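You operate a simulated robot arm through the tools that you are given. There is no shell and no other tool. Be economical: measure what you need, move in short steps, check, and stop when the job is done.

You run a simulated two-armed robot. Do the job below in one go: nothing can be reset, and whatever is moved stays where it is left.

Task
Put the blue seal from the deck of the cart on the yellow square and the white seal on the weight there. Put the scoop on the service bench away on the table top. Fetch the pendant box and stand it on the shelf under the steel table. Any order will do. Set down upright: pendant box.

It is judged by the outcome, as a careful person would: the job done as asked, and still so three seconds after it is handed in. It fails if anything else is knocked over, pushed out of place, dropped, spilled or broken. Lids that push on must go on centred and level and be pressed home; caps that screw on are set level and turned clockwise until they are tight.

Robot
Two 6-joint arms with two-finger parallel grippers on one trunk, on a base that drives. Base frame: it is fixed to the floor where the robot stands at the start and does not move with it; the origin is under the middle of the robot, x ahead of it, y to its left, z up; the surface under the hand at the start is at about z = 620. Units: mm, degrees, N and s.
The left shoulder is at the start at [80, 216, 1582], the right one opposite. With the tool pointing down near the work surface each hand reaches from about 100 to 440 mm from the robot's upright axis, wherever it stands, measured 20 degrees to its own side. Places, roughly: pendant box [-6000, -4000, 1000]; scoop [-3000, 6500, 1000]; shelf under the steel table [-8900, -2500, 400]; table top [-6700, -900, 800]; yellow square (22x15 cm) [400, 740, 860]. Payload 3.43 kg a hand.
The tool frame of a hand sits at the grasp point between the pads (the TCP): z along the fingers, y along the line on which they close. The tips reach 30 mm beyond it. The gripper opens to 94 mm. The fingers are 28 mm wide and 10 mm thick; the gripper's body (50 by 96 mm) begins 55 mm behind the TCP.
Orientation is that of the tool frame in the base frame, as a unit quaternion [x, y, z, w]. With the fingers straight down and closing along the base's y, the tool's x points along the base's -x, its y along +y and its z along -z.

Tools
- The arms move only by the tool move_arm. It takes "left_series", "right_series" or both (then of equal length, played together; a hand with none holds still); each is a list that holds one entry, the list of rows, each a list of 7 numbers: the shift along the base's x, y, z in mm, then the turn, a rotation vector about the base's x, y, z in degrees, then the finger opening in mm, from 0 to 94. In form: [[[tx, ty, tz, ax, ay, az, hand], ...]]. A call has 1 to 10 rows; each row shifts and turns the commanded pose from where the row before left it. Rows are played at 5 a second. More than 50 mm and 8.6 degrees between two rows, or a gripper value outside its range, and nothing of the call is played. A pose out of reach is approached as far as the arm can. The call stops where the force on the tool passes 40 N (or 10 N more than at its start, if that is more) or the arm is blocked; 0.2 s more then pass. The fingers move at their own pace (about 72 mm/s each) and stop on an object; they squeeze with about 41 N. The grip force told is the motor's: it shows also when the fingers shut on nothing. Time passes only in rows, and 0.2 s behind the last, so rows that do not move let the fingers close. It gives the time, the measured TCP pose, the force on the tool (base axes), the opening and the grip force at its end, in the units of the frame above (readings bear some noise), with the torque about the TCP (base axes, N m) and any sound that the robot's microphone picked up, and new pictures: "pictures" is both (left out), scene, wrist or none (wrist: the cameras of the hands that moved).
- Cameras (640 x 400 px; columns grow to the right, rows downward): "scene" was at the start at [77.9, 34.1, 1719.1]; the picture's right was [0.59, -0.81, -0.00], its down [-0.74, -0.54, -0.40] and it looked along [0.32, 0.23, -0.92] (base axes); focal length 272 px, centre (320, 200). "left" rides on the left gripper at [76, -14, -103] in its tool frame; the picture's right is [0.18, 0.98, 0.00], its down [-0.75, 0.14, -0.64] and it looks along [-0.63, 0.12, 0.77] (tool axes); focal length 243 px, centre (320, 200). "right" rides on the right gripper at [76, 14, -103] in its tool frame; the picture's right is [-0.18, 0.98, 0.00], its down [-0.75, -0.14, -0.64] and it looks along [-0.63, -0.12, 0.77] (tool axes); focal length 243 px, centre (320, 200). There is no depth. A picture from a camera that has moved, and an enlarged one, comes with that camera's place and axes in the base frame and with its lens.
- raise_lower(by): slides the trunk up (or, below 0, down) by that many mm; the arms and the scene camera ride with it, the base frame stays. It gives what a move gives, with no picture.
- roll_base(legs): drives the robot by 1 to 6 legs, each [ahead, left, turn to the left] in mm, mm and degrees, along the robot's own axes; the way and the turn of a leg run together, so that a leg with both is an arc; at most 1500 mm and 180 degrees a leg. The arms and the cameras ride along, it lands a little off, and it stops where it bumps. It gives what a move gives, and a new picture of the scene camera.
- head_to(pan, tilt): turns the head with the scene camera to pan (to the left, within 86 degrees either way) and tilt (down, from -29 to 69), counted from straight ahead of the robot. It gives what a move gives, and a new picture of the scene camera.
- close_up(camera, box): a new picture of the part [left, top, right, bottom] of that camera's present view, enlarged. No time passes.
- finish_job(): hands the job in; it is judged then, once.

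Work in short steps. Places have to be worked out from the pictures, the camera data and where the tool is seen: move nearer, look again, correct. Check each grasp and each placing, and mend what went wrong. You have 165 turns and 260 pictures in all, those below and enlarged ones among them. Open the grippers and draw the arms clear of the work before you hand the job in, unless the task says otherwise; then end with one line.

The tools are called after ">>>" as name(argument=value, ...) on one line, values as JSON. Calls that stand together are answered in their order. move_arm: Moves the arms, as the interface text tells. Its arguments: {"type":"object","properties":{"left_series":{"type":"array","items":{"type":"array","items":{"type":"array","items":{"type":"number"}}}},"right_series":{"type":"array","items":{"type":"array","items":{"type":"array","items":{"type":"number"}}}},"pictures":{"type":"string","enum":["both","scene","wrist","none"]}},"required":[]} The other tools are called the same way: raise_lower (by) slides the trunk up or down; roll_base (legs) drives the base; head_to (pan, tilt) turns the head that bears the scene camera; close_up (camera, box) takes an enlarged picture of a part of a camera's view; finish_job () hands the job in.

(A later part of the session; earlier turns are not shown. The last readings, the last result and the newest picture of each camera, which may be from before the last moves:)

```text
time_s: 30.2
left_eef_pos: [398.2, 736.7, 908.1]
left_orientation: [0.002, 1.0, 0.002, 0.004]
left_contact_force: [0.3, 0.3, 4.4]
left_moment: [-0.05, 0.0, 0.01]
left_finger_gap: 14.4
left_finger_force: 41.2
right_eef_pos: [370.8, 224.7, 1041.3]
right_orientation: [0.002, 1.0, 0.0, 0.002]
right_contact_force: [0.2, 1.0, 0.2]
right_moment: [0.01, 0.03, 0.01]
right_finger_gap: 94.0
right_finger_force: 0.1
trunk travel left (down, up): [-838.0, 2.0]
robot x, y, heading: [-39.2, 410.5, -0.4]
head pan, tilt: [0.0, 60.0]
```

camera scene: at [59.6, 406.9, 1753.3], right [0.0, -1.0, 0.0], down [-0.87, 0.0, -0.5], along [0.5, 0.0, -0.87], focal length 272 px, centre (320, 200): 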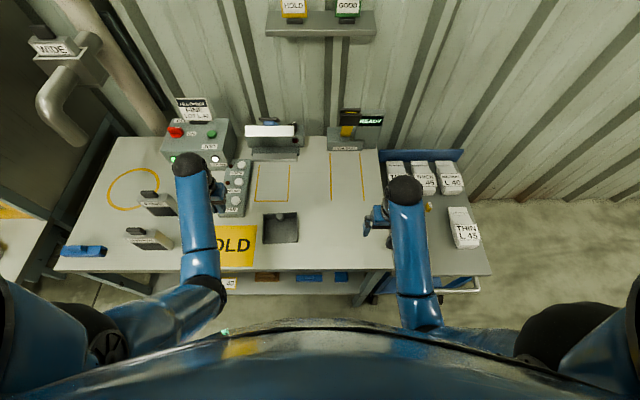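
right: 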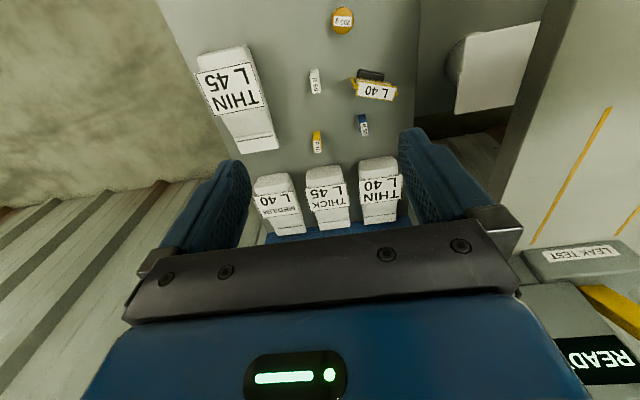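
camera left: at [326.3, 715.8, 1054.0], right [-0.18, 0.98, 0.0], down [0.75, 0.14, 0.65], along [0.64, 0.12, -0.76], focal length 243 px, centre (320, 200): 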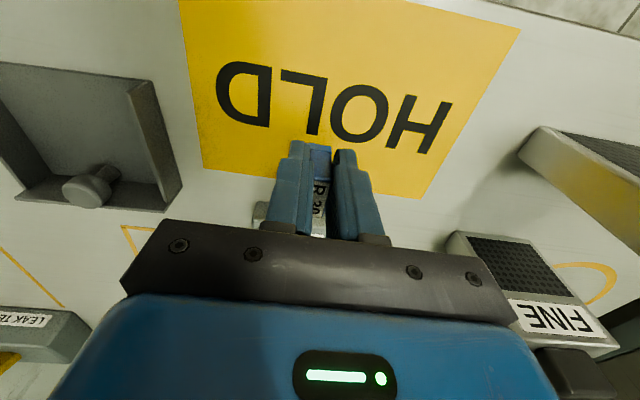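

Touching (4.4 N). Release and rise, then check.

>>> move_arm(left_series=[[[0, 0, 0, 0, 0, 0, 22], [0, 0, 0, 0, 0, 0, 30], [0, 0, 0, 0, 0, 0, 40], [0, 0, 30, 0, 0, 0, 40], [0, 0, 45, 0, 0, 0, 40], [0, 0, 30, 0, 0, 0, 40]]], pictures="wrist")

```text
time_s: 31.6
left_eef_pos: [397.0, 735.8, 1012.4]
left_orientation: [0.003, 1.0, 0.0, 0.002]
left_contact_force: [-0.7, 0.2, -0.3]
left_moment: [0.03, -0.01, -0.01]
left_finger_gap: 39.7
left_finger_force: 0.1
right_eef_pos: [372.1, 224.8, 1041.5]
right_orientation: [0.003, 1.0, 0.0, 0.002]
right_contact_force: [-0.2, 0.2, 0.3]
right_moment: [0.0, 0.0, -0.03]
right_finger_gap: 94.1
right_finger_force: 0.0
trunk travel left (down, up): [-838.0, 2.0]
robot x, y, heading: [-37.3, 404.2, -0.2]
head pan, tilt: [0.0, 60.0]
camera left: at [319.7, 721.0, 1114.3], right [-0.18, 0.98, 0.0], down [0.75, 0.14, 0.65], along [0.64, 0.12, -0.76], focal length 243 px, centre (320, 200)
```

left: 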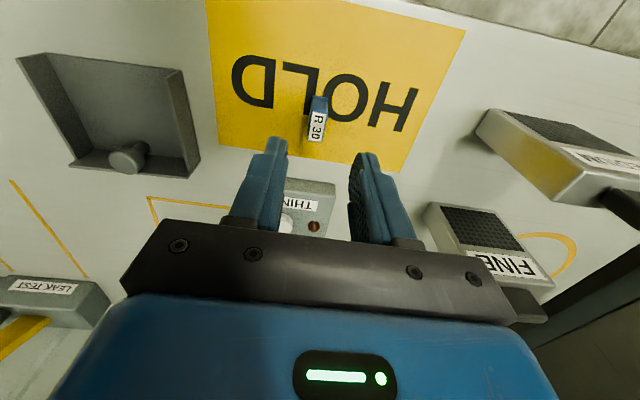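

Blue seal stands on the yellow square. Now back away from the bench and look around for the route to the service bench.

>>> roll_base(legs=[[-900, 0, 0], [0, 0, 115]])

>>> head_to(pan=0, tilt=15)

```text
time_s: 41.1
left_eef_pos: [-1409.7, 671.1, 1014.0]
left_orientation: [0.843, -0.538, -0.002, 0.0]
left_contact_force: [-0.7, -0.1, -0.1]
left_moment: [-0.02, -0.01, 0.05]
left_finger_gap: 39.8
left_finger_force: 0.2
right_eef_pos: [-935.5, 865.0, 1041.4]
right_orientation: [0.843, -0.538, -0.001, -0.002]
right_contact_force: [-0.5, -0.1, -0.6]
right_moment: [0.02, 0.0, 0.03]
right_finger_gap: 93.9
right_finger_force: 0.1
trunk travel left (down, up): [-838.0, 2.0]
robot x, y, heading: [-931.0, 416.9, 114.9]
head pan, tilt: [0.0, 60.0]
camera scene: at [-970.3, 504.2, 1753.3], right [0.91, 0.42, 0.0], down [0.36, -0.79, -0.5], along [-0.21, 0.45, -0.87], focal length 272 px, centre (320, 200)
```

scene: 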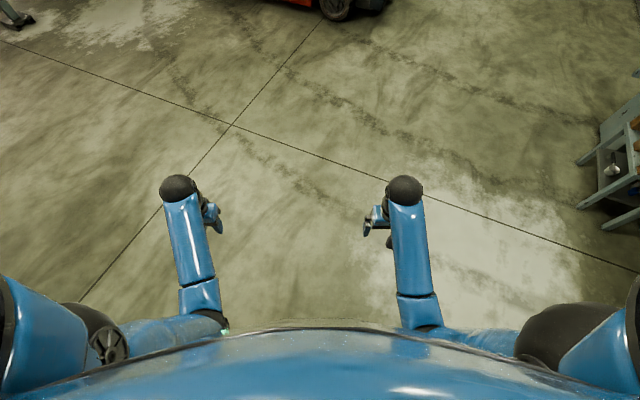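

```text
time_s: 42.2
left_eef_pos: [-1408.6, 671.9, 1013.7]
left_orientation: [0.843, -0.538, -0.002, -0.001]
left_contact_force: [0.1, -0.1, 0.2]
left_moment: [0.02, -0.01, 0.01]
left_finger_gap: 40.3
left_finger_force: 0.0
right_eef_pos: [-935.9, 866.7, 1041.5]
right_orientation: [0.843, -0.538, -0.002, -0.001]
right_contact_force: [0.7, 0.1, 0.4]
right_moment: [0.01, 0.04, 0.02]
right_finger_gap: 94.1
right_finger_force: 0.0
trunk travel left (down, up): [-838.0, 2.0]
robot x, y, heading: [-930.7, 415.3, 114.9]
head pan, tilt: [0.0, 15.0]
camera scene: at [-981.8, 528.5, 1819.5], right [0.91, 0.42, 0.0], down [0.11, -0.24, -0.97], along [-0.41, 0.88, -0.26], focal length 272 px, centre (320, 200)
```

scene: 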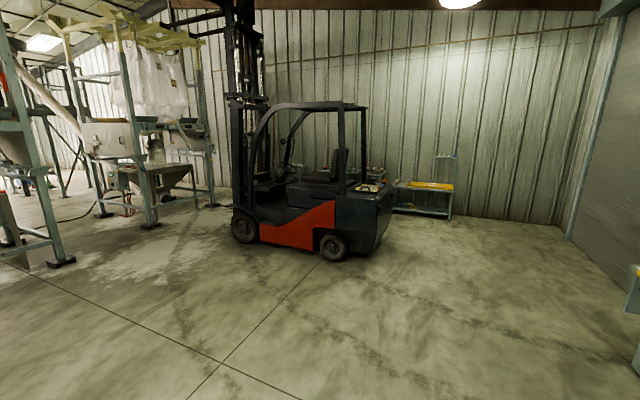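

A forklift blocks the direct way; the service bench is behind it against the wall. I turn to face +y and drive along x≈-700, past the forklift's right side.

>>> roll_base(legs=[[0, 0, -24.9], [1500, -250, 0], [1500, 0, 0], [1000, 0, 0]])

>>> head_to(pan=45, tilt=25)

```text
refused: leg 2 is longer than a leg can be; nothing moved
```

```text
time_s: 43.4
left_eef_pos: [-1411.1, 671.4, 1013.9]
left_orientation: [0.843, -0.538, -0.003, -0.001]
left_contact_force: [-0.3, 0.9, 0.6]
left_moment: [0.0, 0.0, -0.01]
left_finger_gap: 40.0
left_finger_force: 0.0
right_eef_pos: [-936.2, 865.6, 1041.2]
right_orientation: [0.843, -0.538, -0.002, -0.001]
right_contact_force: [-0.5, 0.1, 0.1]
right_moment: [-0.01, -0.01, 0.0]
right_finger_gap: 94.1
right_finger_force: 0.1
trunk travel left (down, up): [-838.0, 2.0]
robot x, y, heading: [-929.6, 417.8, 114.8]
head pan, tilt: [45.0, 25.0]
camera scene: at [-1029.0, 475.3, 1803.4], right [0.34, 0.94, 0.0], down [0.4, -0.15, -0.91], along [-0.85, 0.31, -0.42], focal length 272 px, centre (320, 200)
```

scene: 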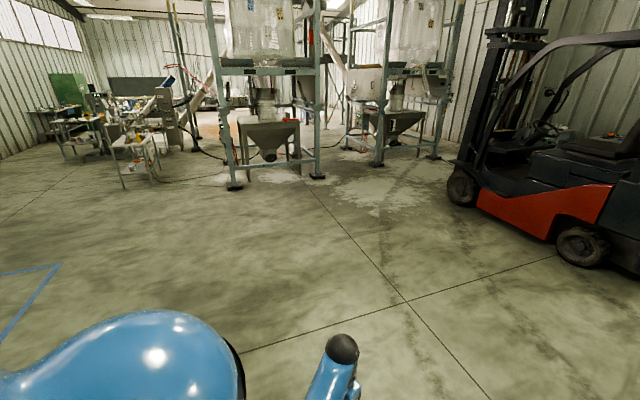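

Shorten the legs and drive.

>>> roll_base(legs=[[0, 0, -24.9], [1450, -250, 0], [1450, 0, 0], [1000, 0, 0]])

```text
time_s: 63.5
left_eef_pos: [-1056.2, 4733.2, 1013.0]
left_orientation: [0.713, -0.701, -0.003, -0.002]
left_contact_force: [-0.2, -0.4, -0.4]
left_moment: [-0.04, -0.01, -0.02]
left_finger_gap: 40.2
left_finger_force: 0.1
right_eef_pos: [-544.5, 4719.5, 1041.7]
right_orientation: [0.713, -0.701, 0.0, -0.001]
right_contact_force: [1.4, -0.8, 0.7]
right_moment: [0.02, 0.01, 0.04]
right_finger_gap: 94.1
right_finger_force: 0.0
trunk travel left (down, up): [-838.0, 2.0]
robot x, y, heading: [-720.3, 4305.3, 90.9]
head pan, tilt: [45.0, 25.0]
camera scene: at [-788.0, 4398.9, 1803.5], right [0.69, 0.72, 0.0], down [0.3, -0.29, -0.91], along [-0.65, 0.63, -0.42], focal length 272 px, centre (320, 200)
```

scene: 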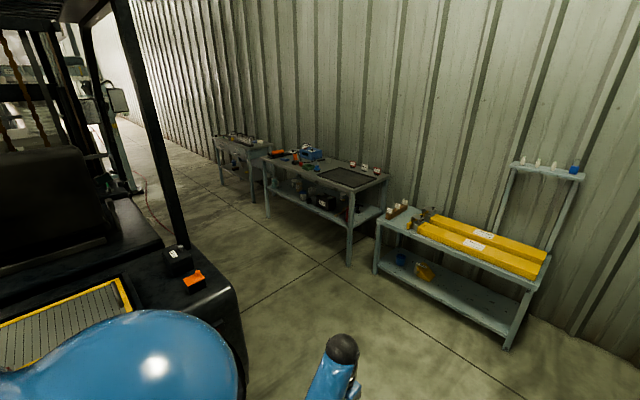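

The middle bench matches the service bench's place. Zoom in to find the scoop.

>>> close_up(camera="scene", box=[200, 110, 400, 230])

```text
3.20 times, centred on (300, 170) of scene
camera zoom: at [-788.0, 4398.9, 1803.5], right [0.69, 0.72, 0.0], down [0.3, -0.29, -0.91], along [-0.65, 0.63, -0.42], focal length 870 px, centre (384, 296)
```

zoom: 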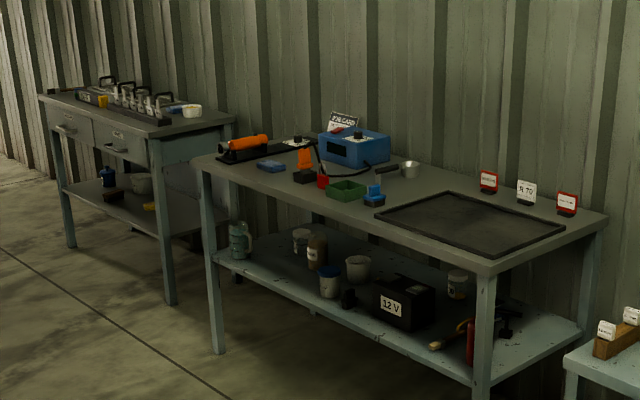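

The scoop (metal cup with black handle) is on the middle bench near [-3000, 6680]; the bench spans x -3670…-2240 with front edge y≈6220, top ≈845. Drive ahead and look left before sliding along.

>>> roll_base(legs=[[1200, 0, -0.9]])

>>> head_to(pan=86, tilt=30)

```text
time_s: 69.5
left_eef_pos: [-1066.8, 5936.2, 1013.2]
left_orientation: [0.709, -0.705, -0.003, -0.001]
left_contact_force: [-0.4, -0.2, -0.6]
left_moment: [0.01, 0.0, 0.0]
left_finger_gap: 40.0
left_finger_force: 0.1
right_eef_pos: [-555.4, 5918.1, 1042.0]
right_orientation: [0.71, -0.704, -0.001, -0.002]
right_contact_force: [0.6, -0.1, 0.2]
right_moment: [0.04, 0.0, 0.01]
right_finger_gap: 94.2
right_finger_force: 0.0
trunk travel left (down, up): [-838.0, 2.0]
robot x, y, heading: [-737.1, 5504.8, 90.4]
head pan, tilt: [45.0, 25.0]
camera scene: at [-801.6, 5599.7, 1803.5], right [0.7, 0.71, 0.0], down [0.3, -0.3, -0.91], along [-0.65, 0.64, -0.42], focal length 272 px, centre (320, 200)
```

scene: 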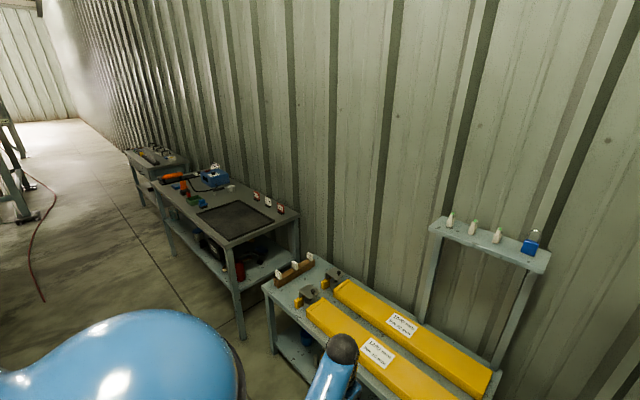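

```text
time_s: 70.6
left_eef_pos: [-1067.4, 5937.1, 1011.7]
left_orientation: [0.709, -0.705, -0.003, -0.002]
left_contact_force: [0.3, -0.3, 0.4]
left_moment: [-0.02, 0.04, -0.01]
left_finger_gap: 40.1
left_finger_force: 0.1
right_eef_pos: [-555.1, 5918.6, 1040.1]
right_orientation: [0.71, -0.704, -0.002, -0.001]
right_contact_force: [1.0, 0.7, 0.0]
right_moment: [0.03, -0.01, 0.02]
right_finger_gap: 94.1
right_finger_force: 0.0
trunk travel left (down, up): [-838.0, 2.0]
robot x, y, heading: [-731.1, 5505.1, 90.3]
head pan, tilt: [85.9, 30.0]
camera scene: at [-826.4, 5542.4, 1795.4], right [0.06, 1.0, 0.0], down [0.5, -0.03, -0.87], along [-0.86, 0.06, -0.5], focal length 272 px, centre (320, 200)
```

scene: 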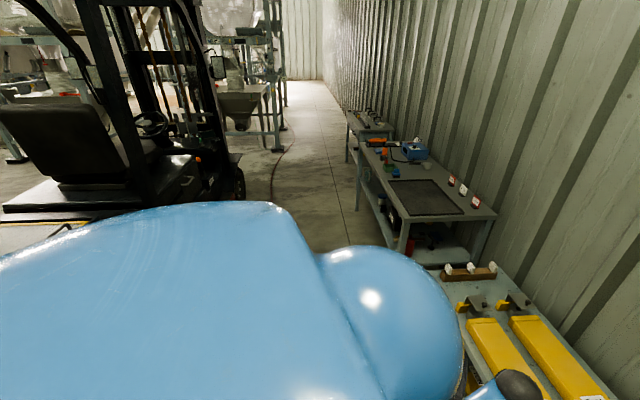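

The corridor between forklift (y≲4700) and the bench is free. Slide left to x≈-2800.

>>> roll_base(legs=[[0, 1035, 0], [0, 1035, 0]])

>>> head_to(pan=15, tilt=50)

```text
time_s: 80.9
left_eef_pos: [-3135.4, 5942.3, 1012.9]
left_orientation: [-0.706, 0.708, 0.003, 0.001]
left_contact_force: [0.5, -0.5, -0.2]
left_moment: [-0.02, 0.03, 0.02]
left_finger_gap: 40.1
left_finger_force: 0.0
right_eef_pos: [-2622.1, 5918.0, 1040.8]
right_orientation: [-0.707, 0.707, 0.001, 0.0]
right_contact_force: [0.2, 0.5, 0.7]
right_moment: [0.0, 0.02, 0.01]
right_finger_gap: 94.0
right_finger_force: 0.0
trunk travel left (down, up): [-838.0, 2.0]
robot x, y, heading: [-2806.2, 5511.0, 89.9]
head pan, tilt: [85.9, 30.0]
camera scene: at [-2896.9, 5544.7, 1795.5], right [0.07, 1.0, 0.0], down [0.5, -0.04, -0.87], along [-0.86, 0.06, -0.5], focal length 272 px, centre (320, 200)
```

scene: 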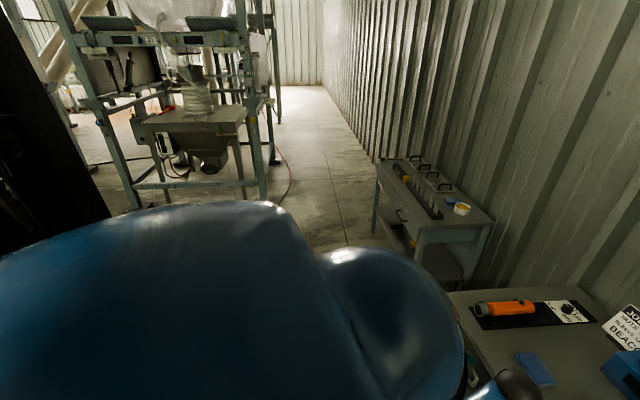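

```text
time_s: 82.3
left_eef_pos: [-3136.0, 5941.2, 1012.9]
left_orientation: [-0.706, 0.708, 0.002, 0.0]
left_contact_force: [0.5, 0.3, 0.4]
left_moment: [0.03, 0.0, 0.02]
left_finger_gap: 40.1
left_finger_force: 0.0
right_eef_pos: [-2624.0, 5918.7, 1041.8]
right_orientation: [-0.706, 0.708, 0.001, 0.001]
right_contact_force: [0.6, 0.2, -0.1]
right_moment: [0.03, 0.01, -0.03]
right_finger_gap: 94.2
right_finger_force: 0.1
trunk travel left (down, up): [-838.0, 2.0]
robot x, y, heading: [-2808.5, 5510.4, 90.0]
head pan, tilt: [15.0, 50.0]
camera scene: at [-2828.1, 5612.5, 1765.9], right [0.97, 0.26, 0.0], down [0.2, -0.74, -0.64], along [-0.17, 0.62, -0.77], focal length 272 px, centre (320, 200)
```

scene: 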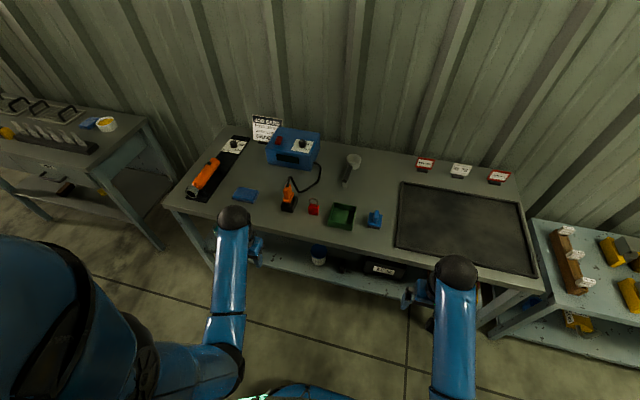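

Scoop located around [-2938, 6557]. Zoom in on it and surroundings.

>>> close_up(camera="scene", box=[260, 130, 420, 230])

```text
4.00 times, centred on (340, 180) of scene
camera zoom: at [-2828.1, 5612.5, 1765.9], right [0.97, 0.26, 0.0], down [0.2, -0.74, -0.64], along [-0.17, 0.62, -0.77], focal length 1087 px, centre (240, 280)
```

zoom: 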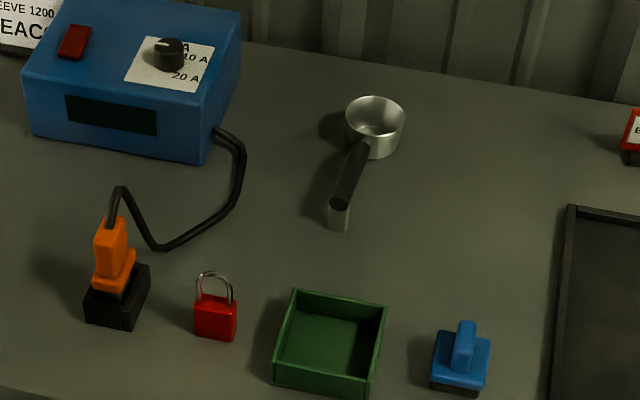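

Handle runs from ≈[-2947,6466] to the cup at [-2931,6610]. I shift the left hand right to be in line with the handle, then drive ahead.

>>> move_arm(left_series=[[[45, 5, 0, 0, 0, 0, 60], [45, 5, 0, 0, 0, 0, 60], [45, 5, 0, 0, 0, 0, 60], [45, 5, 0, 0, 0, 0, 60]]], pictures="none")

>>> roll_base(legs=[[365, 0, 0]])

```text
time_s: 83.3
left_eef_pos: [-2955.3, 5961.2, 1011.8]
left_orientation: [-0.706, 0.708, 0.002, 0.001]
left_contact_force: [1.3, -1.2, -0.4]
left_moment: [0.0, 0.01, 0.01]
left_finger_gap: 60.0
left_finger_force: 0.1
right_eef_pos: [-2623.8, 5917.9, 1041.3]
right_orientation: [-0.707, 0.707, 0.002, 0.001]
right_contact_force: [0.1, -0.5, -0.1]
right_moment: [-0.02, -0.03, -0.01]
right_finger_gap: 94.2
right_finger_force: 0.2
trunk travel left (down, up): [-838.0, 2.0]
robot x, y, heading: [-2808.0, 5505.5, 90.1]
head pan, tilt: [15.0, 50.0]
```

```text
time_s: 85.7
left_eef_pos: [-2955.4, 6324.3, 1013.7]
left_orientation: [-0.706, 0.708, 0.003, 0.002]
left_contact_force: [-0.1, -0.6, 0.2]
left_moment: [0.02, 0.01, 0.0]
left_finger_gap: 59.8
left_finger_force: 0.1
right_eef_pos: [-2622.7, 6280.5, 1042.2]
right_orientation: [-0.706, 0.708, 0.002, 0.002]
right_contact_force: [0.6, 0.1, 0.2]
right_moment: [0.01, 0.04, -0.01]
right_finger_gap: 94.2
right_finger_force: 0.0
trunk travel left (down, up): [-838.0, 2.0]
robot x, y, heading: [-2807.1, 5874.3, 89.9]
head pan, tilt: [15.0, 50.0]
camera scene: at [-2827.1, 5973.8, 1766.2], right [0.97, 0.26, 0.0], down [0.2, -0.74, -0.64], along [-0.16, 0.62, -0.76], focal length 272 px, centre (320, 200)
```

scene: 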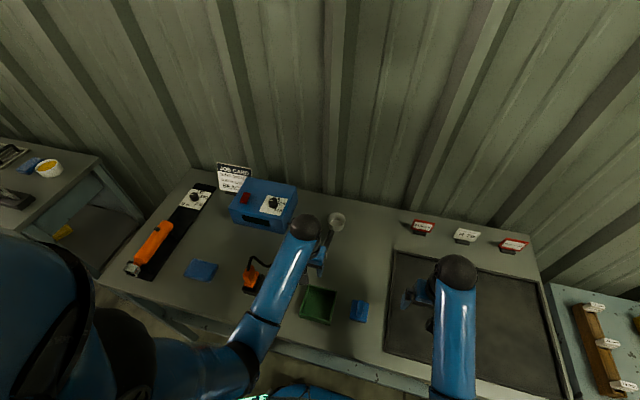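

Extend the left hand ahead toward the handle, staying high, and look.

>>> move_arm(left_series=[[[3, 45, 0, 0, 0, 0, 60], [3, 45, -10, 0, 0, 0, 60], [3, 45, -15, 0, 0, 0, 60], [3, 30, -20, 0, 0, 0, 60]]], pictures="wrist")

```text
time_s: 86.7
left_eef_pos: [-2943.3, 6493.7, 966.6]
left_orientation: [-0.706, 0.709, 0.003, 0.001]
left_contact_force: [0.3, 0.4, -0.3]
left_moment: [0.01, -0.01, -0.01]
left_finger_gap: 60.2
left_finger_force: 0.0
right_eef_pos: [-2621.2, 6286.4, 1040.2]
right_orientation: [-0.706, 0.708, 0.0, 0.001]
right_contact_force: [0.3, 0.1, -0.8]
right_moment: [0.0, 0.01, 0.01]
right_finger_gap: 94.0
right_finger_force: 0.1
trunk travel left (down, up): [-838.0, 2.0]
robot x, y, heading: [-2806.5, 5873.8, 90.0]
head pan, tilt: [15.0, 50.0]
camera left: at [-2929.2, 6416.1, 1067.4], right [-0.98, -0.18, 0.0], down [-0.14, 0.75, 0.65], along [-0.12, 0.64, -0.76], focal length 243 px, centre (320, 200)
```

left: 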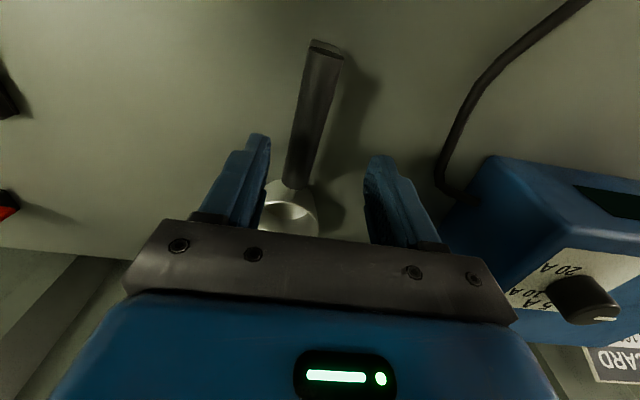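

Handle centre line is at x≈-2936, axis nearly along y. Position over it at y≈6518 and descend partway.

>>> move_arm(left_series=[[[6, 24, -20, 0, 0, 0, 60], [0, 0, -30, 0, 0, 0, 60]]], pictures="wrist")

```text
time_s: 87.3
left_eef_pos: [-2937.3, 6514.4, 914.7]
left_orientation: [-0.707, 0.708, 0.002, 0.0]
left_contact_force: [-0.9, -0.8, -1.7]
left_moment: [0.08, -0.03, 0.01]
left_finger_gap: 60.0
left_finger_force: 0.1
right_eef_pos: [-2622.7, 6286.1, 1040.6]
right_orientation: [-0.706, 0.708, 0.0, 0.0]
right_contact_force: [-0.5, -0.1, -1.1]
right_moment: [-0.02, 0.01, -0.02]
right_finger_gap: 94.0
right_finger_force: 0.1
trunk travel left (down, up): [-838.0, 2.0]
robot x, y, heading: [-2807.1, 5872.6, 90.1]
head pan, tilt: [15.0, 50.0]
camera left: at [-2923.1, 6438.0, 1015.9], right [-0.98, -0.18, 0.0], down [-0.14, 0.75, 0.64], along [-0.12, 0.63, -0.77], focal length 243 px, centre (320, 200)
```

left: 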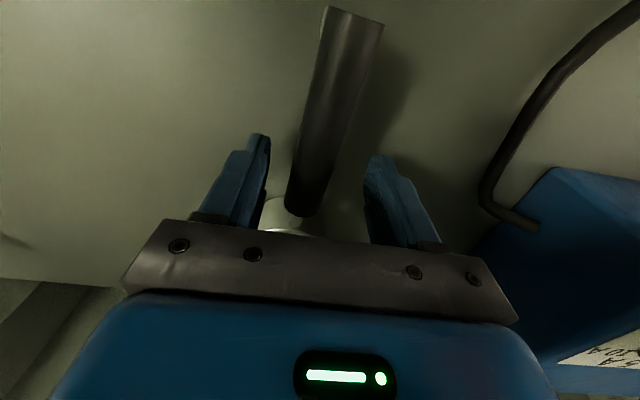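

Handle is between the fingers. Lower by trunk 28 mm, then close.

>>> raise_lower(by=-28)

>>> move_arm(left_series=[[[0, 0, 0, 0, 0, 0, 40], [0, 0, 0, 0, 0, 0, 10], [0, 0, 0, 0, 0, 0, 10], [0, 0, 0, 0, 0, 0, 10]]], pictures="wrist")

```text
time_s: 88.0
left_eef_pos: [-2936.2, 6513.6, 890.2]
left_orientation: [-0.706, 0.708, 0.003, 0.002]
left_contact_force: [0.7, -4.9, 6.4]
left_moment: [-0.2, -0.22, -0.1]
left_finger_gap: 59.9
left_finger_force: 0.1
right_eef_pos: [-2621.6, 6282.2, 1013.0]
right_orientation: [-0.706, 0.709, 0.003, 0.001]
right_contact_force: [0.8, -0.4, -0.5]
right_moment: [-0.01, -0.03, -0.02]
right_finger_gap: 93.6
right_finger_force: 0.1
trunk travel left (down, up): [-810.0, 30.0]
robot x, y, heading: [-2807.1, 5874.5, 89.6]
head pan, tilt: [15.0, 50.0]
```

```text
time_s: 89.0
left_eef_pos: [-2937.2, 6516.5, 889.3]
left_orientation: [-0.706, 0.708, 0.003, 0.001]
left_contact_force: [2.4, 1.5, 6.9]
left_moment: [-0.13, -0.25, 0.05]
left_finger_gap: 25.4
left_finger_force: 41.0
right_eef_pos: [-2623.0, 6284.1, 1012.8]
right_orientation: [-0.706, 0.708, 0.001, 0.001]
right_contact_force: [-0.1, -0.6, 0.5]
right_moment: [0.0, 0.0, 0.01]
right_finger_gap: 94.0
right_finger_force: 0.0
trunk travel left (down, up): [-810.0, 30.0]
robot x, y, heading: [-2805.6, 5869.9, 89.9]
head pan, tilt: [15.0, 50.0]
camera left: at [-2922.5, 6437.3, 991.1], right [-0.98, -0.18, 0.0], down [-0.14, 0.75, 0.65], along [-0.12, 0.64, -0.76], focal length 243 px, centre (320, 200)
```

left: 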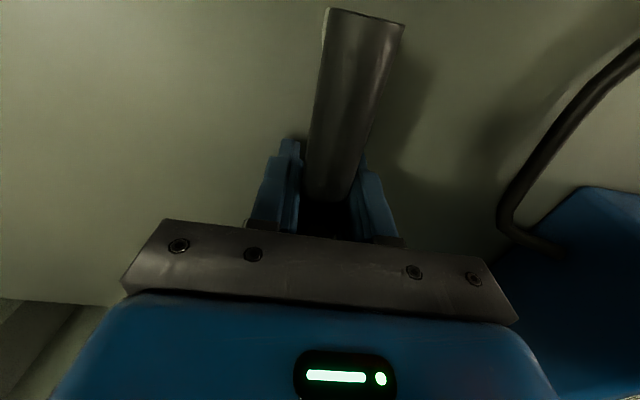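

Handle gripped (25 mm). Lift with the trunk, then retract and look.

>>> raise_lower(by=28)

>>> move_arm(left_series=[[[0, 0, 30, 0, 0, 0, 10], [0, -5, 45, 0, 0, 0, 10], [0, -30, 20, 0, 0, 0, 10]]], pictures="both")

```text
time_s: 89.8
left_eef_pos: [-2937.3, 6514.7, 918.1]
left_orientation: [-0.706, 0.709, 0.003, 0.002]
left_contact_force: [0.7, -0.5, -1.5]
left_moment: [-0.03, 0.0, -0.01]
left_finger_gap: 25.3
left_finger_force: 40.8
right_eef_pos: [-2621.1, 6284.4, 1041.0]
right_orientation: [-0.705, 0.709, 0.002, 0.002]
right_contact_force: [-0.1, -0.1, 0.4]
right_moment: [-0.04, 0.03, -0.04]
right_finger_gap: 93.8
right_finger_force: 0.1
trunk travel left (down, up): [-838.0, 2.0]
robot x, y, heading: [-2805.1, 5870.8, 89.5]
head pan, tilt: [15.0, 50.0]
```

```text
time_s: 90.5
left_eef_pos: [-2925.7, 6546.8, 975.1]
left_orientation: [-0.705, 0.709, 0.002, 0.001]
left_contact_force: [0.1, 0.8, -0.9]
left_moment: [-0.01, 0.04, 0.01]
left_finger_gap: 25.4
left_finger_force: 41.7
left hand out of reach, approached as far as the arm can: row 1, 2, 3
right_eef_pos: [-2622.1, 6284.3, 1040.5]
right_orientation: [-0.706, 0.708, 0.001, 0.001]
right_contact_force: [0.3, 0.3, -0.7]
right_moment: [-0.02, -0.04, 0.0]
right_finger_gap: 94.0
right_finger_force: 0.0
trunk travel left (down, up): [-838.0, 2.0]
robot x, y, heading: [-2809.1, 5873.2, 89.8]
head pan, tilt: [15.0, 50.0]
camera scene: at [-2826.9, 5978.4, 1765.9], right [0.97, 0.26, 0.0], down [0.2, -0.74, -0.64], along [-0.16, 0.62, -0.77], focal length 272 px, centre (320, 200)
camera left: at [-2911.7, 6468.2, 1076.6], right [-0.98, -0.18, 0.0], down [-0.14, 0.75, 0.64], along [-0.12, 0.63, -0.76], focal length 243 px, centre (320, 200)
```

scene: 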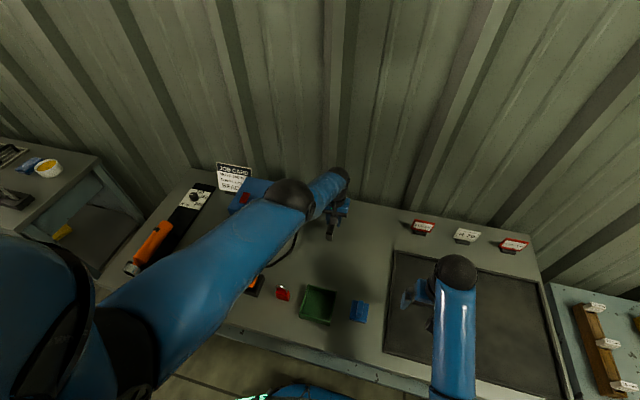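
left: 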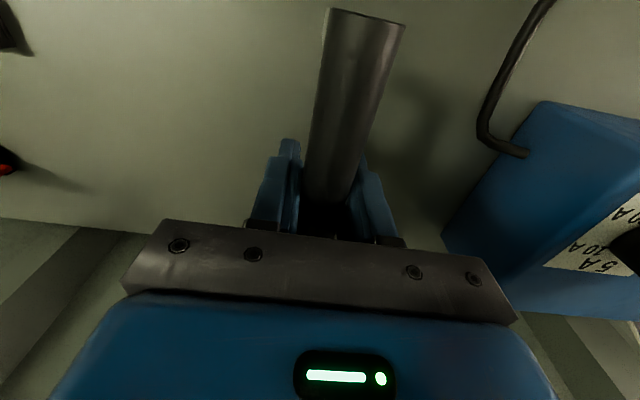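

Scoop lifted but the arm went to its reach limit. Retract toward the robot at this height.

>>> move_arm(left_series=[[[0, -45, 0, 0, 0, 0, 10], [0, -45, 0, 0, 0, 0, 10], [0, -45, 5, 0, 0, 0, 10], [0, -40, 5, 0, 0, 0, 10]]], pictures="both")

```text
time_s: 91.5
left_eef_pos: [-2902.3, 6494.2, 903.0]
left_orientation: [-0.706, 0.708, 0.002, 0.001]
left_contact_force: [-0.5, 0.4, -1.4]
left_moment: [0.01, -0.04, -0.06]
left_finger_gap: 25.2
left_finger_force: 40.7
left hand out of reach, approached as far as the arm can: row 1, 2, 3, 4
right_eef_pos: [-2622.1, 6283.8, 1040.5]
right_orientation: [-0.706, 0.708, 0.001, 0.002]
right_contact_force: [1.2, -0.2, 0.0]
right_moment: [0.01, 0.01, -0.02]
right_finger_gap: 93.9
right_finger_force: 0.0
trunk travel left (down, up): [-838.0, 2.0]
robot x, y, heading: [-2811.4, 5874.2, 90.0]
head pan, tilt: [15.0, 50.0]
camera scene: at [-2827.0, 5978.3, 1765.9], right [0.97, 0.26, 0.0], down [0.2, -0.74, -0.64], along [-0.16, 0.62, -0.77], focal length 272 px, centre (320, 200)
camera left: at [-2888.0, 6416.9, 1003.9], right [-0.98, -0.18, 0.0], down [-0.14, 0.75, 0.65], along [-0.12, 0.63, -0.76], focal length 243 px, centre (320, 200)
```

scene: 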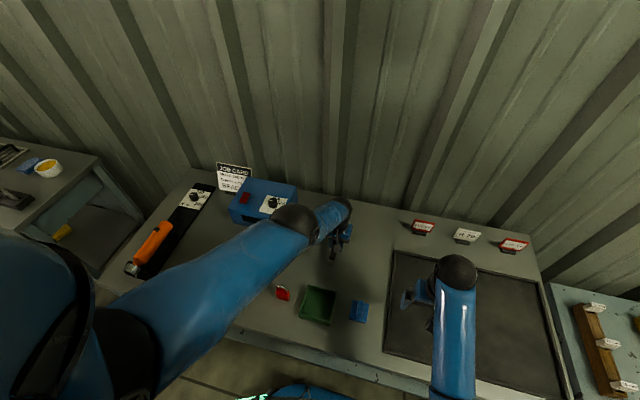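
left: 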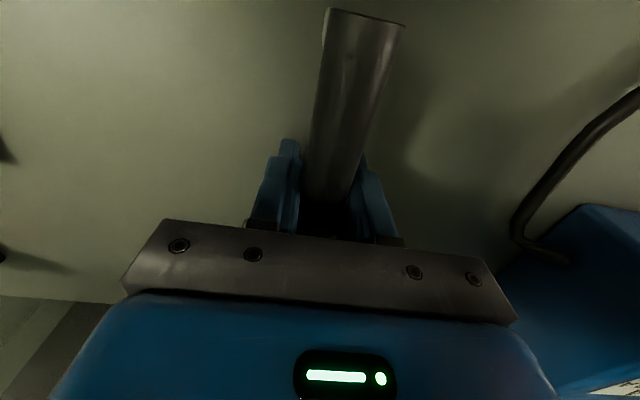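

The arm is near full extension (close to singular). Try one small retract step and read where it goes.

>>> move_arm(left_series=[[[0, -10, 5, 0, 0, 0, 10]]], pictures="none")

```text
time_s: 92.0
left_eef_pos: [-2899.7, 6492.4, 902.2]
left_orientation: [-0.706, 0.708, 0.002, 0.001]
left_contact_force: [0.4, -0.1, -1.0]
left_moment: [-0.01, 0.04, 0.0]
left_finger_gap: 25.4
left_finger_force: 40.3
left hand out of reach, approached as far as the arm can: row 1
right_eef_pos: [-2622.9, 6283.4, 1040.7]
right_orientation: [-0.705, 0.709, 0.0, 0.0]
right_contact_force: [0.1, -0.2, -0.2]
right_moment: [0.02, 0.0, -0.02]
right_finger_gap: 93.8
right_finger_force: 0.0
trunk travel left (down, up): [-838.0, 2.0]
robot x, y, heading: [-2807.8, 5872.2, 89.9]
head pan, tilt: [15.0, 50.0]
```

Test a step along the extension sphere (forward and up) to see whether the command tracks.

>>> move_arm(left_series=[[[0, 10, 18, 0, 0, 0, 10], [0, 8, 18, 0, 0, 0, 10]]], pictures="none")

```text
time_s: 92.5
left_eef_pos: [-2898.5, 6516.7, 934.8]
left_orientation: [-0.706, 0.708, 0.001, 0.0]
left_contact_force: [0.2, 0.8, -0.5]
left_moment: [-0.03, 0.02, 0.01]
left_finger_gap: 25.5
left_finger_force: 40.7
left hand out of reach, approached as far as the arm can: row 2
right_eef_pos: [-2623.6, 6284.6, 1040.7]
right_orientation: [-0.706, 0.708, 0.001, 0.001]
right_contact_force: [0.3, 0.4, -0.4]
right_moment: [0.01, 0.01, 0.01]
right_finger_gap: 93.9
right_finger_force: 0.1
trunk travel left (down, up): [-838.0, 2.0]
robot x, y, heading: [-2810.8, 5874.5, 89.9]
head pan, tilt: [15.0, 50.0]
```

It tracks along the sphere. Continue up tangentially to gain height for backing off.

>>> move_arm(left_series=[[[0, 8, 17, 0, 0, 0, 10], [0, 7, 17, 0, 0, 0, 10], [0, 7, 17, 0, 0, 0, 10], [0, 6, 17, 0, 0, 0, 10]]], pictures="none")

```text
time_s: 93.5
left_eef_pos: [-2896.5, 6551.2, 998.7]
left_orientation: [-0.706, 0.708, 0.001, 0.0]
left_contact_force: [0.2, -0.9, -0.4]
left_moment: [0.02, 0.03, -0.02]
left_finger_gap: 25.4
left_finger_force: 41.2
left hand out of reach, approached as far as the arm can: row 2, 4
right_eef_pos: [-2623.3, 6284.0, 1040.3]
right_orientation: [-0.706, 0.708, 0.002, 0.001]
right_contact_force: [-0.2, 0.1, 0.1]
right_moment: [0.02, 0.03, 0.0]
right_finger_gap: 94.0
right_finger_force: 0.0
trunk travel left (down, up): [-838.0, 2.0]
robot x, y, heading: [-2804.1, 5872.5, 90.1]
head pan, tilt: [15.0, 50.0]
```

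At z≈999 the scoop clears everything behind it. Back the base off 480 mm.

>>> roll_base(legs=[[-480, 0, 0]])

```text
time_s: 96.4
left_eef_pos: [-2897.9, 6078.9, 996.8]
left_orientation: [-0.705, 0.709, 0.0, 0.0]
left_contact_force: [-0.5, 0.0, -0.7]
left_moment: [-0.04, 0.01, -0.02]
left_finger_gap: 25.5
left_finger_force: 41.4
right_eef_pos: [-2624.6, 5810.4, 1040.5]
right_orientation: [-0.706, 0.709, 0.0, 0.0]
right_contact_force: [-0.6, -0.4, -0.2]
right_moment: [0.0, -0.04, 0.02]
right_finger_gap: 93.9
right_finger_force: 0.0
trunk travel left (down, up): [-838.0, 2.0]
robot x, y, heading: [-2806.4, 5396.7, 90.0]
head pan, tilt: [15.0, 50.0]
camera scene: at [-2828.7, 5506.2, 1765.6], right [0.97, 0.25, 0.0], down [0.2, -0.74, -0.64], along [-0.16, 0.62, -0.77], focal length 272 px, centre (320, 200)
```

scene: 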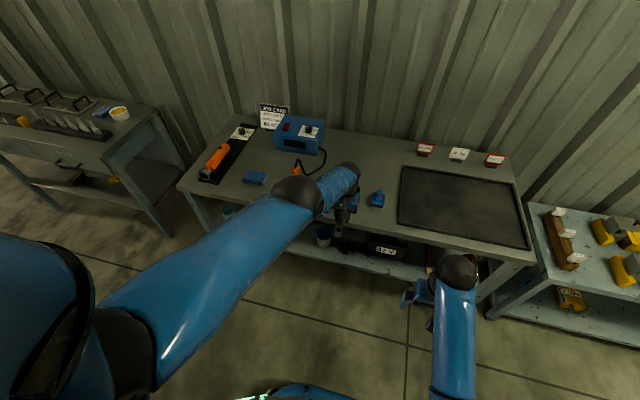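

Now in free space, try retracting horizontally.

>>> roll_base(legs=[[-130, 0, 0]])

>>> move_arm(left_series=[[[0, -15, -15, 0, 0, 0, 10], [0, -15, -10, 0, 0, 0, 10]]], pictures="none")

```text
time_s: 97.7
left_eef_pos: [-2898.8, 5953.4, 993.6]
left_orientation: [-0.705, 0.71, 0.0, -0.001]
left_contact_force: [0.5, -0.7, -1.0]
left_moment: [-0.02, -0.02, 0.02]
left_finger_gap: 25.4
left_finger_force: 41.0
right_eef_pos: [-2624.4, 5684.6, 1039.4]
right_orientation: [-0.705, 0.709, -0.001, -0.001]
right_contact_force: [-0.4, 0.3, -0.6]
right_moment: [-0.07, -0.01, 0.0]
right_finger_gap: 94.0
right_finger_force: 0.1
trunk travel left (down, up): [-838.0, 2.0]
robot x, y, heading: [-2808.0, 5270.1, 89.4]
head pan, tilt: [15.0, 50.0]
camera scene: at [-2829.2, 5382.9, 1765.1], right [0.97, 0.25, 0.0], down [0.19, -0.75, -0.64], along [-0.16, 0.62, -0.77], focal length 272 px, centre (320, 200)
```

scene: 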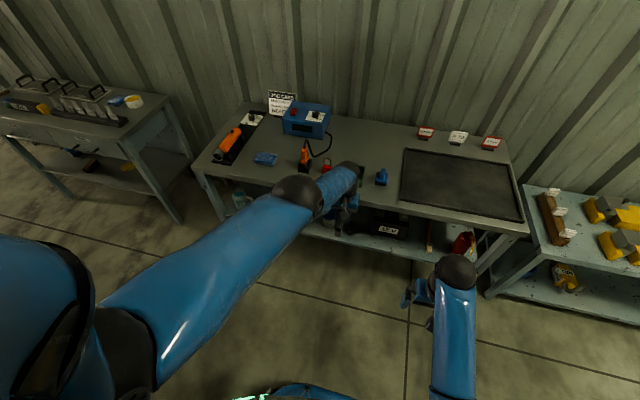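

```text
time_s: 98.3
left_eef_pos: [-2896.1, 5933.9, 964.8]
left_orientation: [-0.705, 0.709, 0.001, 0.0]
left_contact_force: [-0.2, 0.1, -0.9]
left_moment: [-0.03, 0.03, 0.01]
left_finger_gap: 25.3
left_finger_force: 40.9
left hand out of reach, approached as far as the arm can: row 1, 2
right_eef_pos: [-2623.7, 5683.8, 1039.8]
right_orientation: [-0.706, 0.709, 0.001, 0.0]
right_contact_force: [0.2, 0.1, 0.1]
right_moment: [-0.02, 0.01, 0.03]
right_finger_gap: 94.1
right_finger_force: 0.1
trunk travel left (down, up): [-838.0, 2.0]
robot x, y, heading: [-2808.9, 5266.8, 89.9]
head pan, tilt: [15.0, 50.0]
```

Tilt the tool forward a bit (fingers away) while retracting, to leave the singular pose.

>>> move_arm(left_series=[[[0, -10, 0, 8, 0, 0, 10], [0, -20, 0, 8, 0, 0, 10], [0, -30, 0, 8, 0, 0, 10], [0, -30, 0, 0, 0, 0, 10]]], pictures="scene")

```text
time_s: 99.3
left_eef_pos: [-2867.0, 5941.6, 894.8]
left_orientation: [-0.69, 0.693, 0.15, 0.149]
left_contact_force: [-0.5, 0.2, -1.5]
left_moment: [0.0, 0.01, -0.03]
left_finger_gap: 25.4
left_finger_force: 41.0
left hand out of reach, approached as far as the arm can: row 1, 2, 3, 4
right_eef_pos: [-2624.3, 5678.9, 1040.8]
right_orientation: [-0.705, 0.709, 0.001, 0.002]
right_contact_force: [-0.3, 0.4, 0.8]
right_moment: [0.04, 0.0, -0.05]
right_finger_gap: 94.3
right_finger_force: 0.0
trunk travel left (down, up): [-838.0, 2.0]
robot x, y, heading: [-2809.5, 5267.0, 89.7]
head pan, tilt: [15.0, 50.0]
camera scene: at [-2829.0, 5372.7, 1766.0], right [0.97, 0.25, 0.0], down [0.19, -0.74, -0.64], along [-0.16, 0.62, -0.77], focal length 272 px, centre (320, 200)
```

scene: 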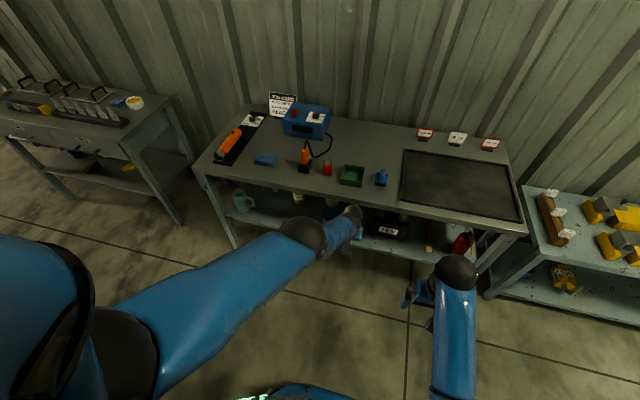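

Move up along the sphere while restoring the tilt so the elbow flexes in its natural direction, then retract while rising.

>>> move_arm(left_series=[[[-5, 5, 20, -8, 0, 0, 10], [-5, 5, 20, -8, 0, 0, 10], [-5, 5, 20, -8, 0, 0, 10], [-5, 4, 20, 0, 0, 0, 10], [-5, 0, 20, 0, 0, 0, 10], [-5, -5, 20, 0, 0, 0, 10], [-5, -10, 20, 0, 0, 0, 10]]], pictures="scene")

```text
time_s: 100.9
left_eef_pos: [-2899.3, 5963.6, 1030.4]
left_orientation: [-0.705, 0.709, 0.002, 0.0]
left_contact_force: [-0.4, 0.2, -2.0]
left_moment: [-0.01, 0.04, 0.01]
left_finger_gap: 25.4
left_finger_force: 40.7
left hand out of reach, approached as far as the arm can: row 1, 2, 3, 4, 5, 6, 7
right_eef_pos: [-2624.2, 5679.7, 1040.9]
right_orientation: [-0.705, 0.709, 0.002, 0.001]
right_contact_force: [0.0, -0.5, 0.1]
right_moment: [0.01, 0.01, 0.0]
right_finger_gap: 93.8
right_finger_force: 0.1
trunk travel left (down, up): [-838.0, 2.0]
robot x, y, heading: [-2808.1, 5268.1, 90.0]
head pan, tilt: [15.0, 50.0]
camera scene: at [-2829.3, 5374.0, 1765.8], right [0.97, 0.25, 0.0], down [0.19, -0.74, -0.64], along [-0.16, 0.62, -0.77], focal length 272 px, centre (320, 200)
```

scene: 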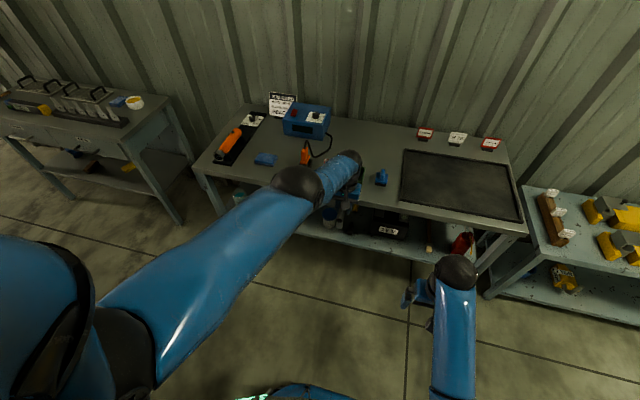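

The arm is at its straight-elbow singularity. I step tangentially up to flex the elbow a little, then pull in with growing radial steps.

>>> move_arm(left_series=[[[1, 6, 19, 0, 0, 0, 10], [0, -1, 1, 0, 0, 0, 10], [0, -2, 1, 0, 0, 0, 10], [-1, -4, 2, 0, 0, 0, 10], [-1, -7, 3, 0, 0, 0, 10], [-2, -12, 5, 0, 0, 0, 10]]], pictures="none")

```text
time_s: 102.3
left_eef_pos: [-2897.4, 5970.5, 1048.2]
left_orientation: [-0.705, 0.709, 0.001, 0.001]
left_contact_force: [-0.4, -0.6, -1.4]
left_moment: [0.0, -0.02, -0.01]
left_finger_gap: 25.3
left_finger_force: 40.9
left hand out of reach, approached as far as the arm can: row 3, 4, 5, 6
right_eef_pos: [-2625.1, 5680.3, 1041.4]
right_orientation: [-0.705, 0.709, 0.001, 0.0]
right_contact_force: [0.2, -0.6, -0.4]
right_moment: [0.02, -0.02, 0.07]
right_finger_gap: 94.0
right_finger_force: 0.1
trunk travel left (down, up): [-838.0, 2.0]
robot x, y, heading: [-2806.6, 5268.4, 89.8]
head pan, tilt: [15.0, 50.0]
```

The sphere radius now (687) is slightly less than at true full reach (692): the elbow seems flipped to its hyperextended side. I push outward through straight, go up, then pull in.

>>> move_arm(left_series=[[[2, 11, -5, 0, 0, 0, 10], [1, 4, -2, 0, 0, 0, 10], [0, 8, 18, 0, 0, 0, 10], [0, 8, 18, 0, 0, 0, 10], [0, 7, 18, 0, 0, 0, 10], [-2, -9, 4, 0, 0, 0, 10], [-2, -10, 4, 0, 0, 0, 10], [-2, -12, 4, 0, 0, 0, 10], [-2, -15, 4, 0, 0, 0, 10], [-2, -20, 4, 0, 0, 0, 10]]], pictures="scene")

```text
time_s: 104.5
left_eef_pos: [-2898.4, 5993.3, 1105.0]
left_orientation: [-0.705, 0.709, 0.002, 0.0]
left_contact_force: [-0.6, -0.2, -1.8]
left_moment: [-0.04, 0.05, 0.01]
left_finger_gap: 25.3
left_finger_force: 40.5
left hand out of reach, approached as far as the arm can: row 1, 2, 6, 7, 8, 9, 10
right_eef_pos: [-2624.5, 5679.3, 1040.8]
right_orientation: [-0.705, 0.709, 0.002, 0.001]
right_contact_force: [0.0, -0.7, 0.3]
right_moment: [-0.01, 0.02, 0.05]
right_finger_gap: 93.9
right_finger_force: 0.1
trunk travel left (down, up): [-838.0, 2.0]
robot x, y, heading: [-2808.6, 5265.9, 89.8]
head pan, tilt: [15.0, 50.0]
camera scene: at [-2829.1, 5374.2, 1765.9], right [0.97, 0.25, 0.0], down [0.19, -0.74, -0.64], along [-0.16, 0.62, -0.77], focal length 272 px, centre (320, 200)
```

scene: 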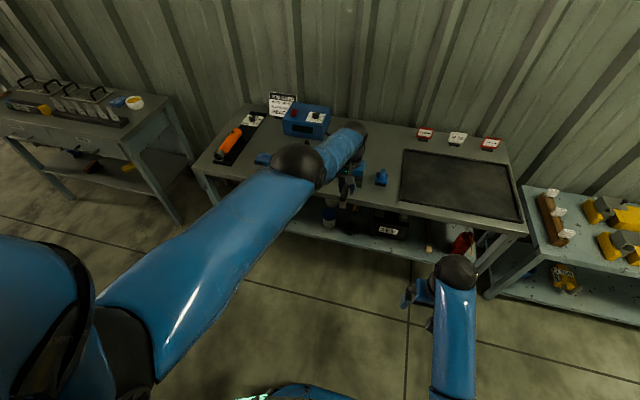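

Radial motion is still locked. Try a sideways sweep (toward straight ahead of the shoulder and beyond) with an inward tail.

>>> move_arm(left_series=[[[-45, 6, 0, 0, 0, 0, 10], [-45, 2, 0, 0, 0, 0, 10], [-45, -2, 0, 0, 0, 0, 10], [-45, -6, 0, 0, 0, 0, 10], [-40, -15, 0, 0, 0, 0, 10], [0, -20, -10, 0, 0, 0, 10], [0, -20, -30, 0, 0, 0, 10]]], pictures="none")

```text
time_s: 106.1
left_eef_pos: [-3125.1, 5977.1, 1049.2]
left_orientation: [-0.705, 0.709, 0.002, 0.001]
left_contact_force: [-0.7, -0.2, -0.6]
left_moment: [-0.03, 0.03, 0.01]
left_finger_gap: 25.4
left_finger_force: 41.0
left hand out of reach, approached as far as the arm can: row 3, 4, 5, 6, 7
right_eef_pos: [-2622.4, 5681.0, 1039.6]
right_orientation: [-0.705, 0.71, 0.001, 0.001]
right_contact_force: [0.4, 0.1, 0.3]
right_moment: [0.01, 0.0, 0.04]
right_finger_gap: 94.1
right_finger_force: 0.0
trunk travel left (down, up): [-838.0, 2.0]
robot x, y, heading: [-2809.4, 5267.1, 89.9]
head pan, tilt: [15.0, 50.0]
```

Now try a long downward arc with a gradually shrinking radius.

>>> move_arm(left_series=[[[0, -19.4, -41, 0, 0, 0, 10], [0, -22.2, -40.2, 0, 0, 0, 10], [0, -24.2, -37.5, 0, 0, 0, 10], [0, -26.9, -35.6, 0, 0, 0, 10], [0, -29.7, -33.4, 0, 0, 0, 10], [0, -32.6, -30.7, 0, 0, 0, 10], [0, -35.5, -27.3, 0, 0, 0, 10], [0, -37.8, -24.1, 0, 0, 0, 10], [0, -40.4, -19.9, 0, 0, 0, 10], [0, -42.7, -15.3, 0, 0, 0, 10]]], pictures="scene")

```text
time_s: 108.3
left_eef_pos: [-3127.8, 5685.9, 717.1]
left_orientation: [-0.705, 0.709, 0.002, 0.002]
left_contact_force: [-0.3, 0.5, -0.4]
left_moment: [-0.03, -0.03, 0.02]
left_finger_gap: 25.4
left_finger_force: 40.8
left hand out of reach, approached as far as the arm can: row 3, 5, 7, 8, 9, 10
right_eef_pos: [-2625.3, 5677.7, 1041.2]
right_orientation: [-0.705, 0.709, 0.001, 0.001]
right_contact_force: [1.1, 0.1, -0.2]
right_moment: [0.0, 0.0, -0.03]
right_finger_gap: 94.0
right_finger_force: 0.0
trunk travel left (down, up): [-838.0, 2.0]
robot x, y, heading: [-2811.0, 5271.9, 89.8]
head pan, tilt: [15.0, 50.0]
camera scene: at [-2829.7, 5372.7, 1766.0], right [0.97, 0.25, 0.0], down [0.19, -0.74, -0.64], along [-0.16, 0.62, -0.77], focal length 272 px, centre (320, 200)
```

scene: 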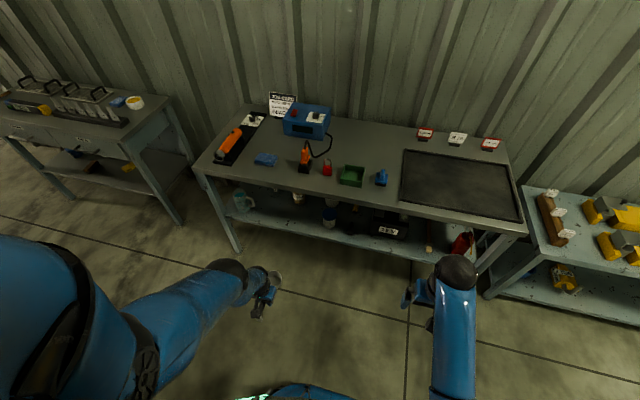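

Still straight. Do the reverse: an upward arc with slowly shrinking radius, which should flex the elbow the natural way.

>>> move_arm(left_series=[[[0, 38.2, 23.9, 0, 0, 0, 10], [0, 37.2, 26.3, 0, 0, 0, 10], [0, 34.9, 28.6, 0, 0, 0, 10], [0, 32.8, 30.8, 0, 0, 0, 10], [0, 30.5, 33, 0, 0, 0, 10], [0, 27.9, 34.8, 0, 0, 0, 10], [0, 25.2, 36.8, 0, 0, 0, 10], [0, 22.5, 38.3, 0, 0, 0, 10], [0, 19.2, 39.9, 0, 0, 0, 10], [0, 15.7, 41.2, 0, 0, 0, 10]]], pictures="none")

```text
time_s: 110.5
left_eef_pos: [-3128.6, 5975.2, 1049.3]
left_orientation: [-0.705, 0.709, 0.001, 0.0]
left_contact_force: [0.6, 0.3, -0.1]
left_moment: [-0.02, 0.02, 0.04]
left_finger_gap: 25.3
left_finger_force: 41.2
left hand out of reach, approached as far as the arm can: row 9
right_eef_pos: [-2624.5, 5678.7, 1041.1]
right_orientation: [-0.705, 0.709, 0.001, 0.001]
right_contact_force: [-0.6, -0.3, 0.4]
right_moment: [0.02, 0.02, 0.0]
right_finger_gap: 94.1
right_finger_force: 0.1
trunk travel left (down, up): [-838.0, 2.0]
robot x, y, heading: [-2807.4, 5269.9, 89.7]
head pan, tilt: [15.0, 50.0]
```

Mostly tracked. Test small inward steps now.

>>> move_arm(left_series=[[[0, -1, 12, 0, 0, 0, 10], [0, -1, 12, 0, 0, 0, 10], [0, -1, 12, 0, 0, 0, 10], [0, -2, 12, 0, 0, 0, 10], [0, -3, 12, 0, 0, 0, 10]]], pictures="none")

```text
time_s: 111.7
left_eef_pos: [-3133.8, 5992.7, 1100.5]
left_orientation: [-0.705, 0.709, 0.0, -0.001]
left_contact_force: [-0.1, 0.5, -0.9]
left_moment: [0.0, -0.01, -0.01]
left_finger_gap: 25.6
left_finger_force: 41.2
left hand out of reach, approached as far as the arm can: row 1, 2, 3, 4, 5
right_eef_pos: [-2624.1, 5678.8, 1039.4]
right_orientation: [-0.705, 0.709, 0.001, 0.002]
right_contact_force: [0.3, 0.9, -0.1]
right_moment: [-0.03, 0.02, 0.01]
right_finger_gap: 94.1
right_finger_force: 0.1
trunk travel left (down, up): [-838.0, 2.0]
robot x, y, heading: [-2809.3, 5264.2, 89.5]
head pan, tilt: [15.0, 50.0]
```

Use wrist-elbow coupling instead: tilt the tool forward about the wrist (hand moves out with it), which should flex the elbow, then pull inward.

>>> move_arm(left_series=[[[0, 41, 3, 8, 0, 0, 10], [0, 40, 9, 8, 0, 0, 10], [0, 38.5, 14.5, 8, 0, 0, 10], [0, -2, 1, 0, 0, 0, 10], [0, -4, 1, 0, 0, 0, 10], [0, -8, 2, 0, 0, 0, 10], [0, -15, 4, 0, 0, 0, 10], [0, -25, 6, 0, 0, 0, 10]]], pictures="none")

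```text
time_s: 113.5
left_eef_pos: [-3135.3, 6082.7, 1136.3]
left_orientation: [-0.69, 0.693, 0.149, 0.147]
left_contact_force: [-0.9, -0.4, -0.1]
left_moment: [0.0, 0.02, -0.03]
left_finger_gap: 25.7
left_finger_force: 41.2
left hand out of reach, approached as far as the arm can: row 1, 2, 3, 5, 6, 7, 8
right_eef_pos: [-2623.8, 5679.5, 1040.1]
right_orientation: [-0.705, 0.709, 0.001, 0.001]
right_contact_force: [0.5, -0.5, -0.4]
right_moment: [-0.03, -0.02, 0.02]
right_finger_gap: 93.9
right_finger_force: 0.0
trunk travel left (down, up): [-838.0, 2.0]
robot x, y, heading: [-2811.7, 5267.4, 89.6]
head pan, tilt: [15.0, 50.0]
```

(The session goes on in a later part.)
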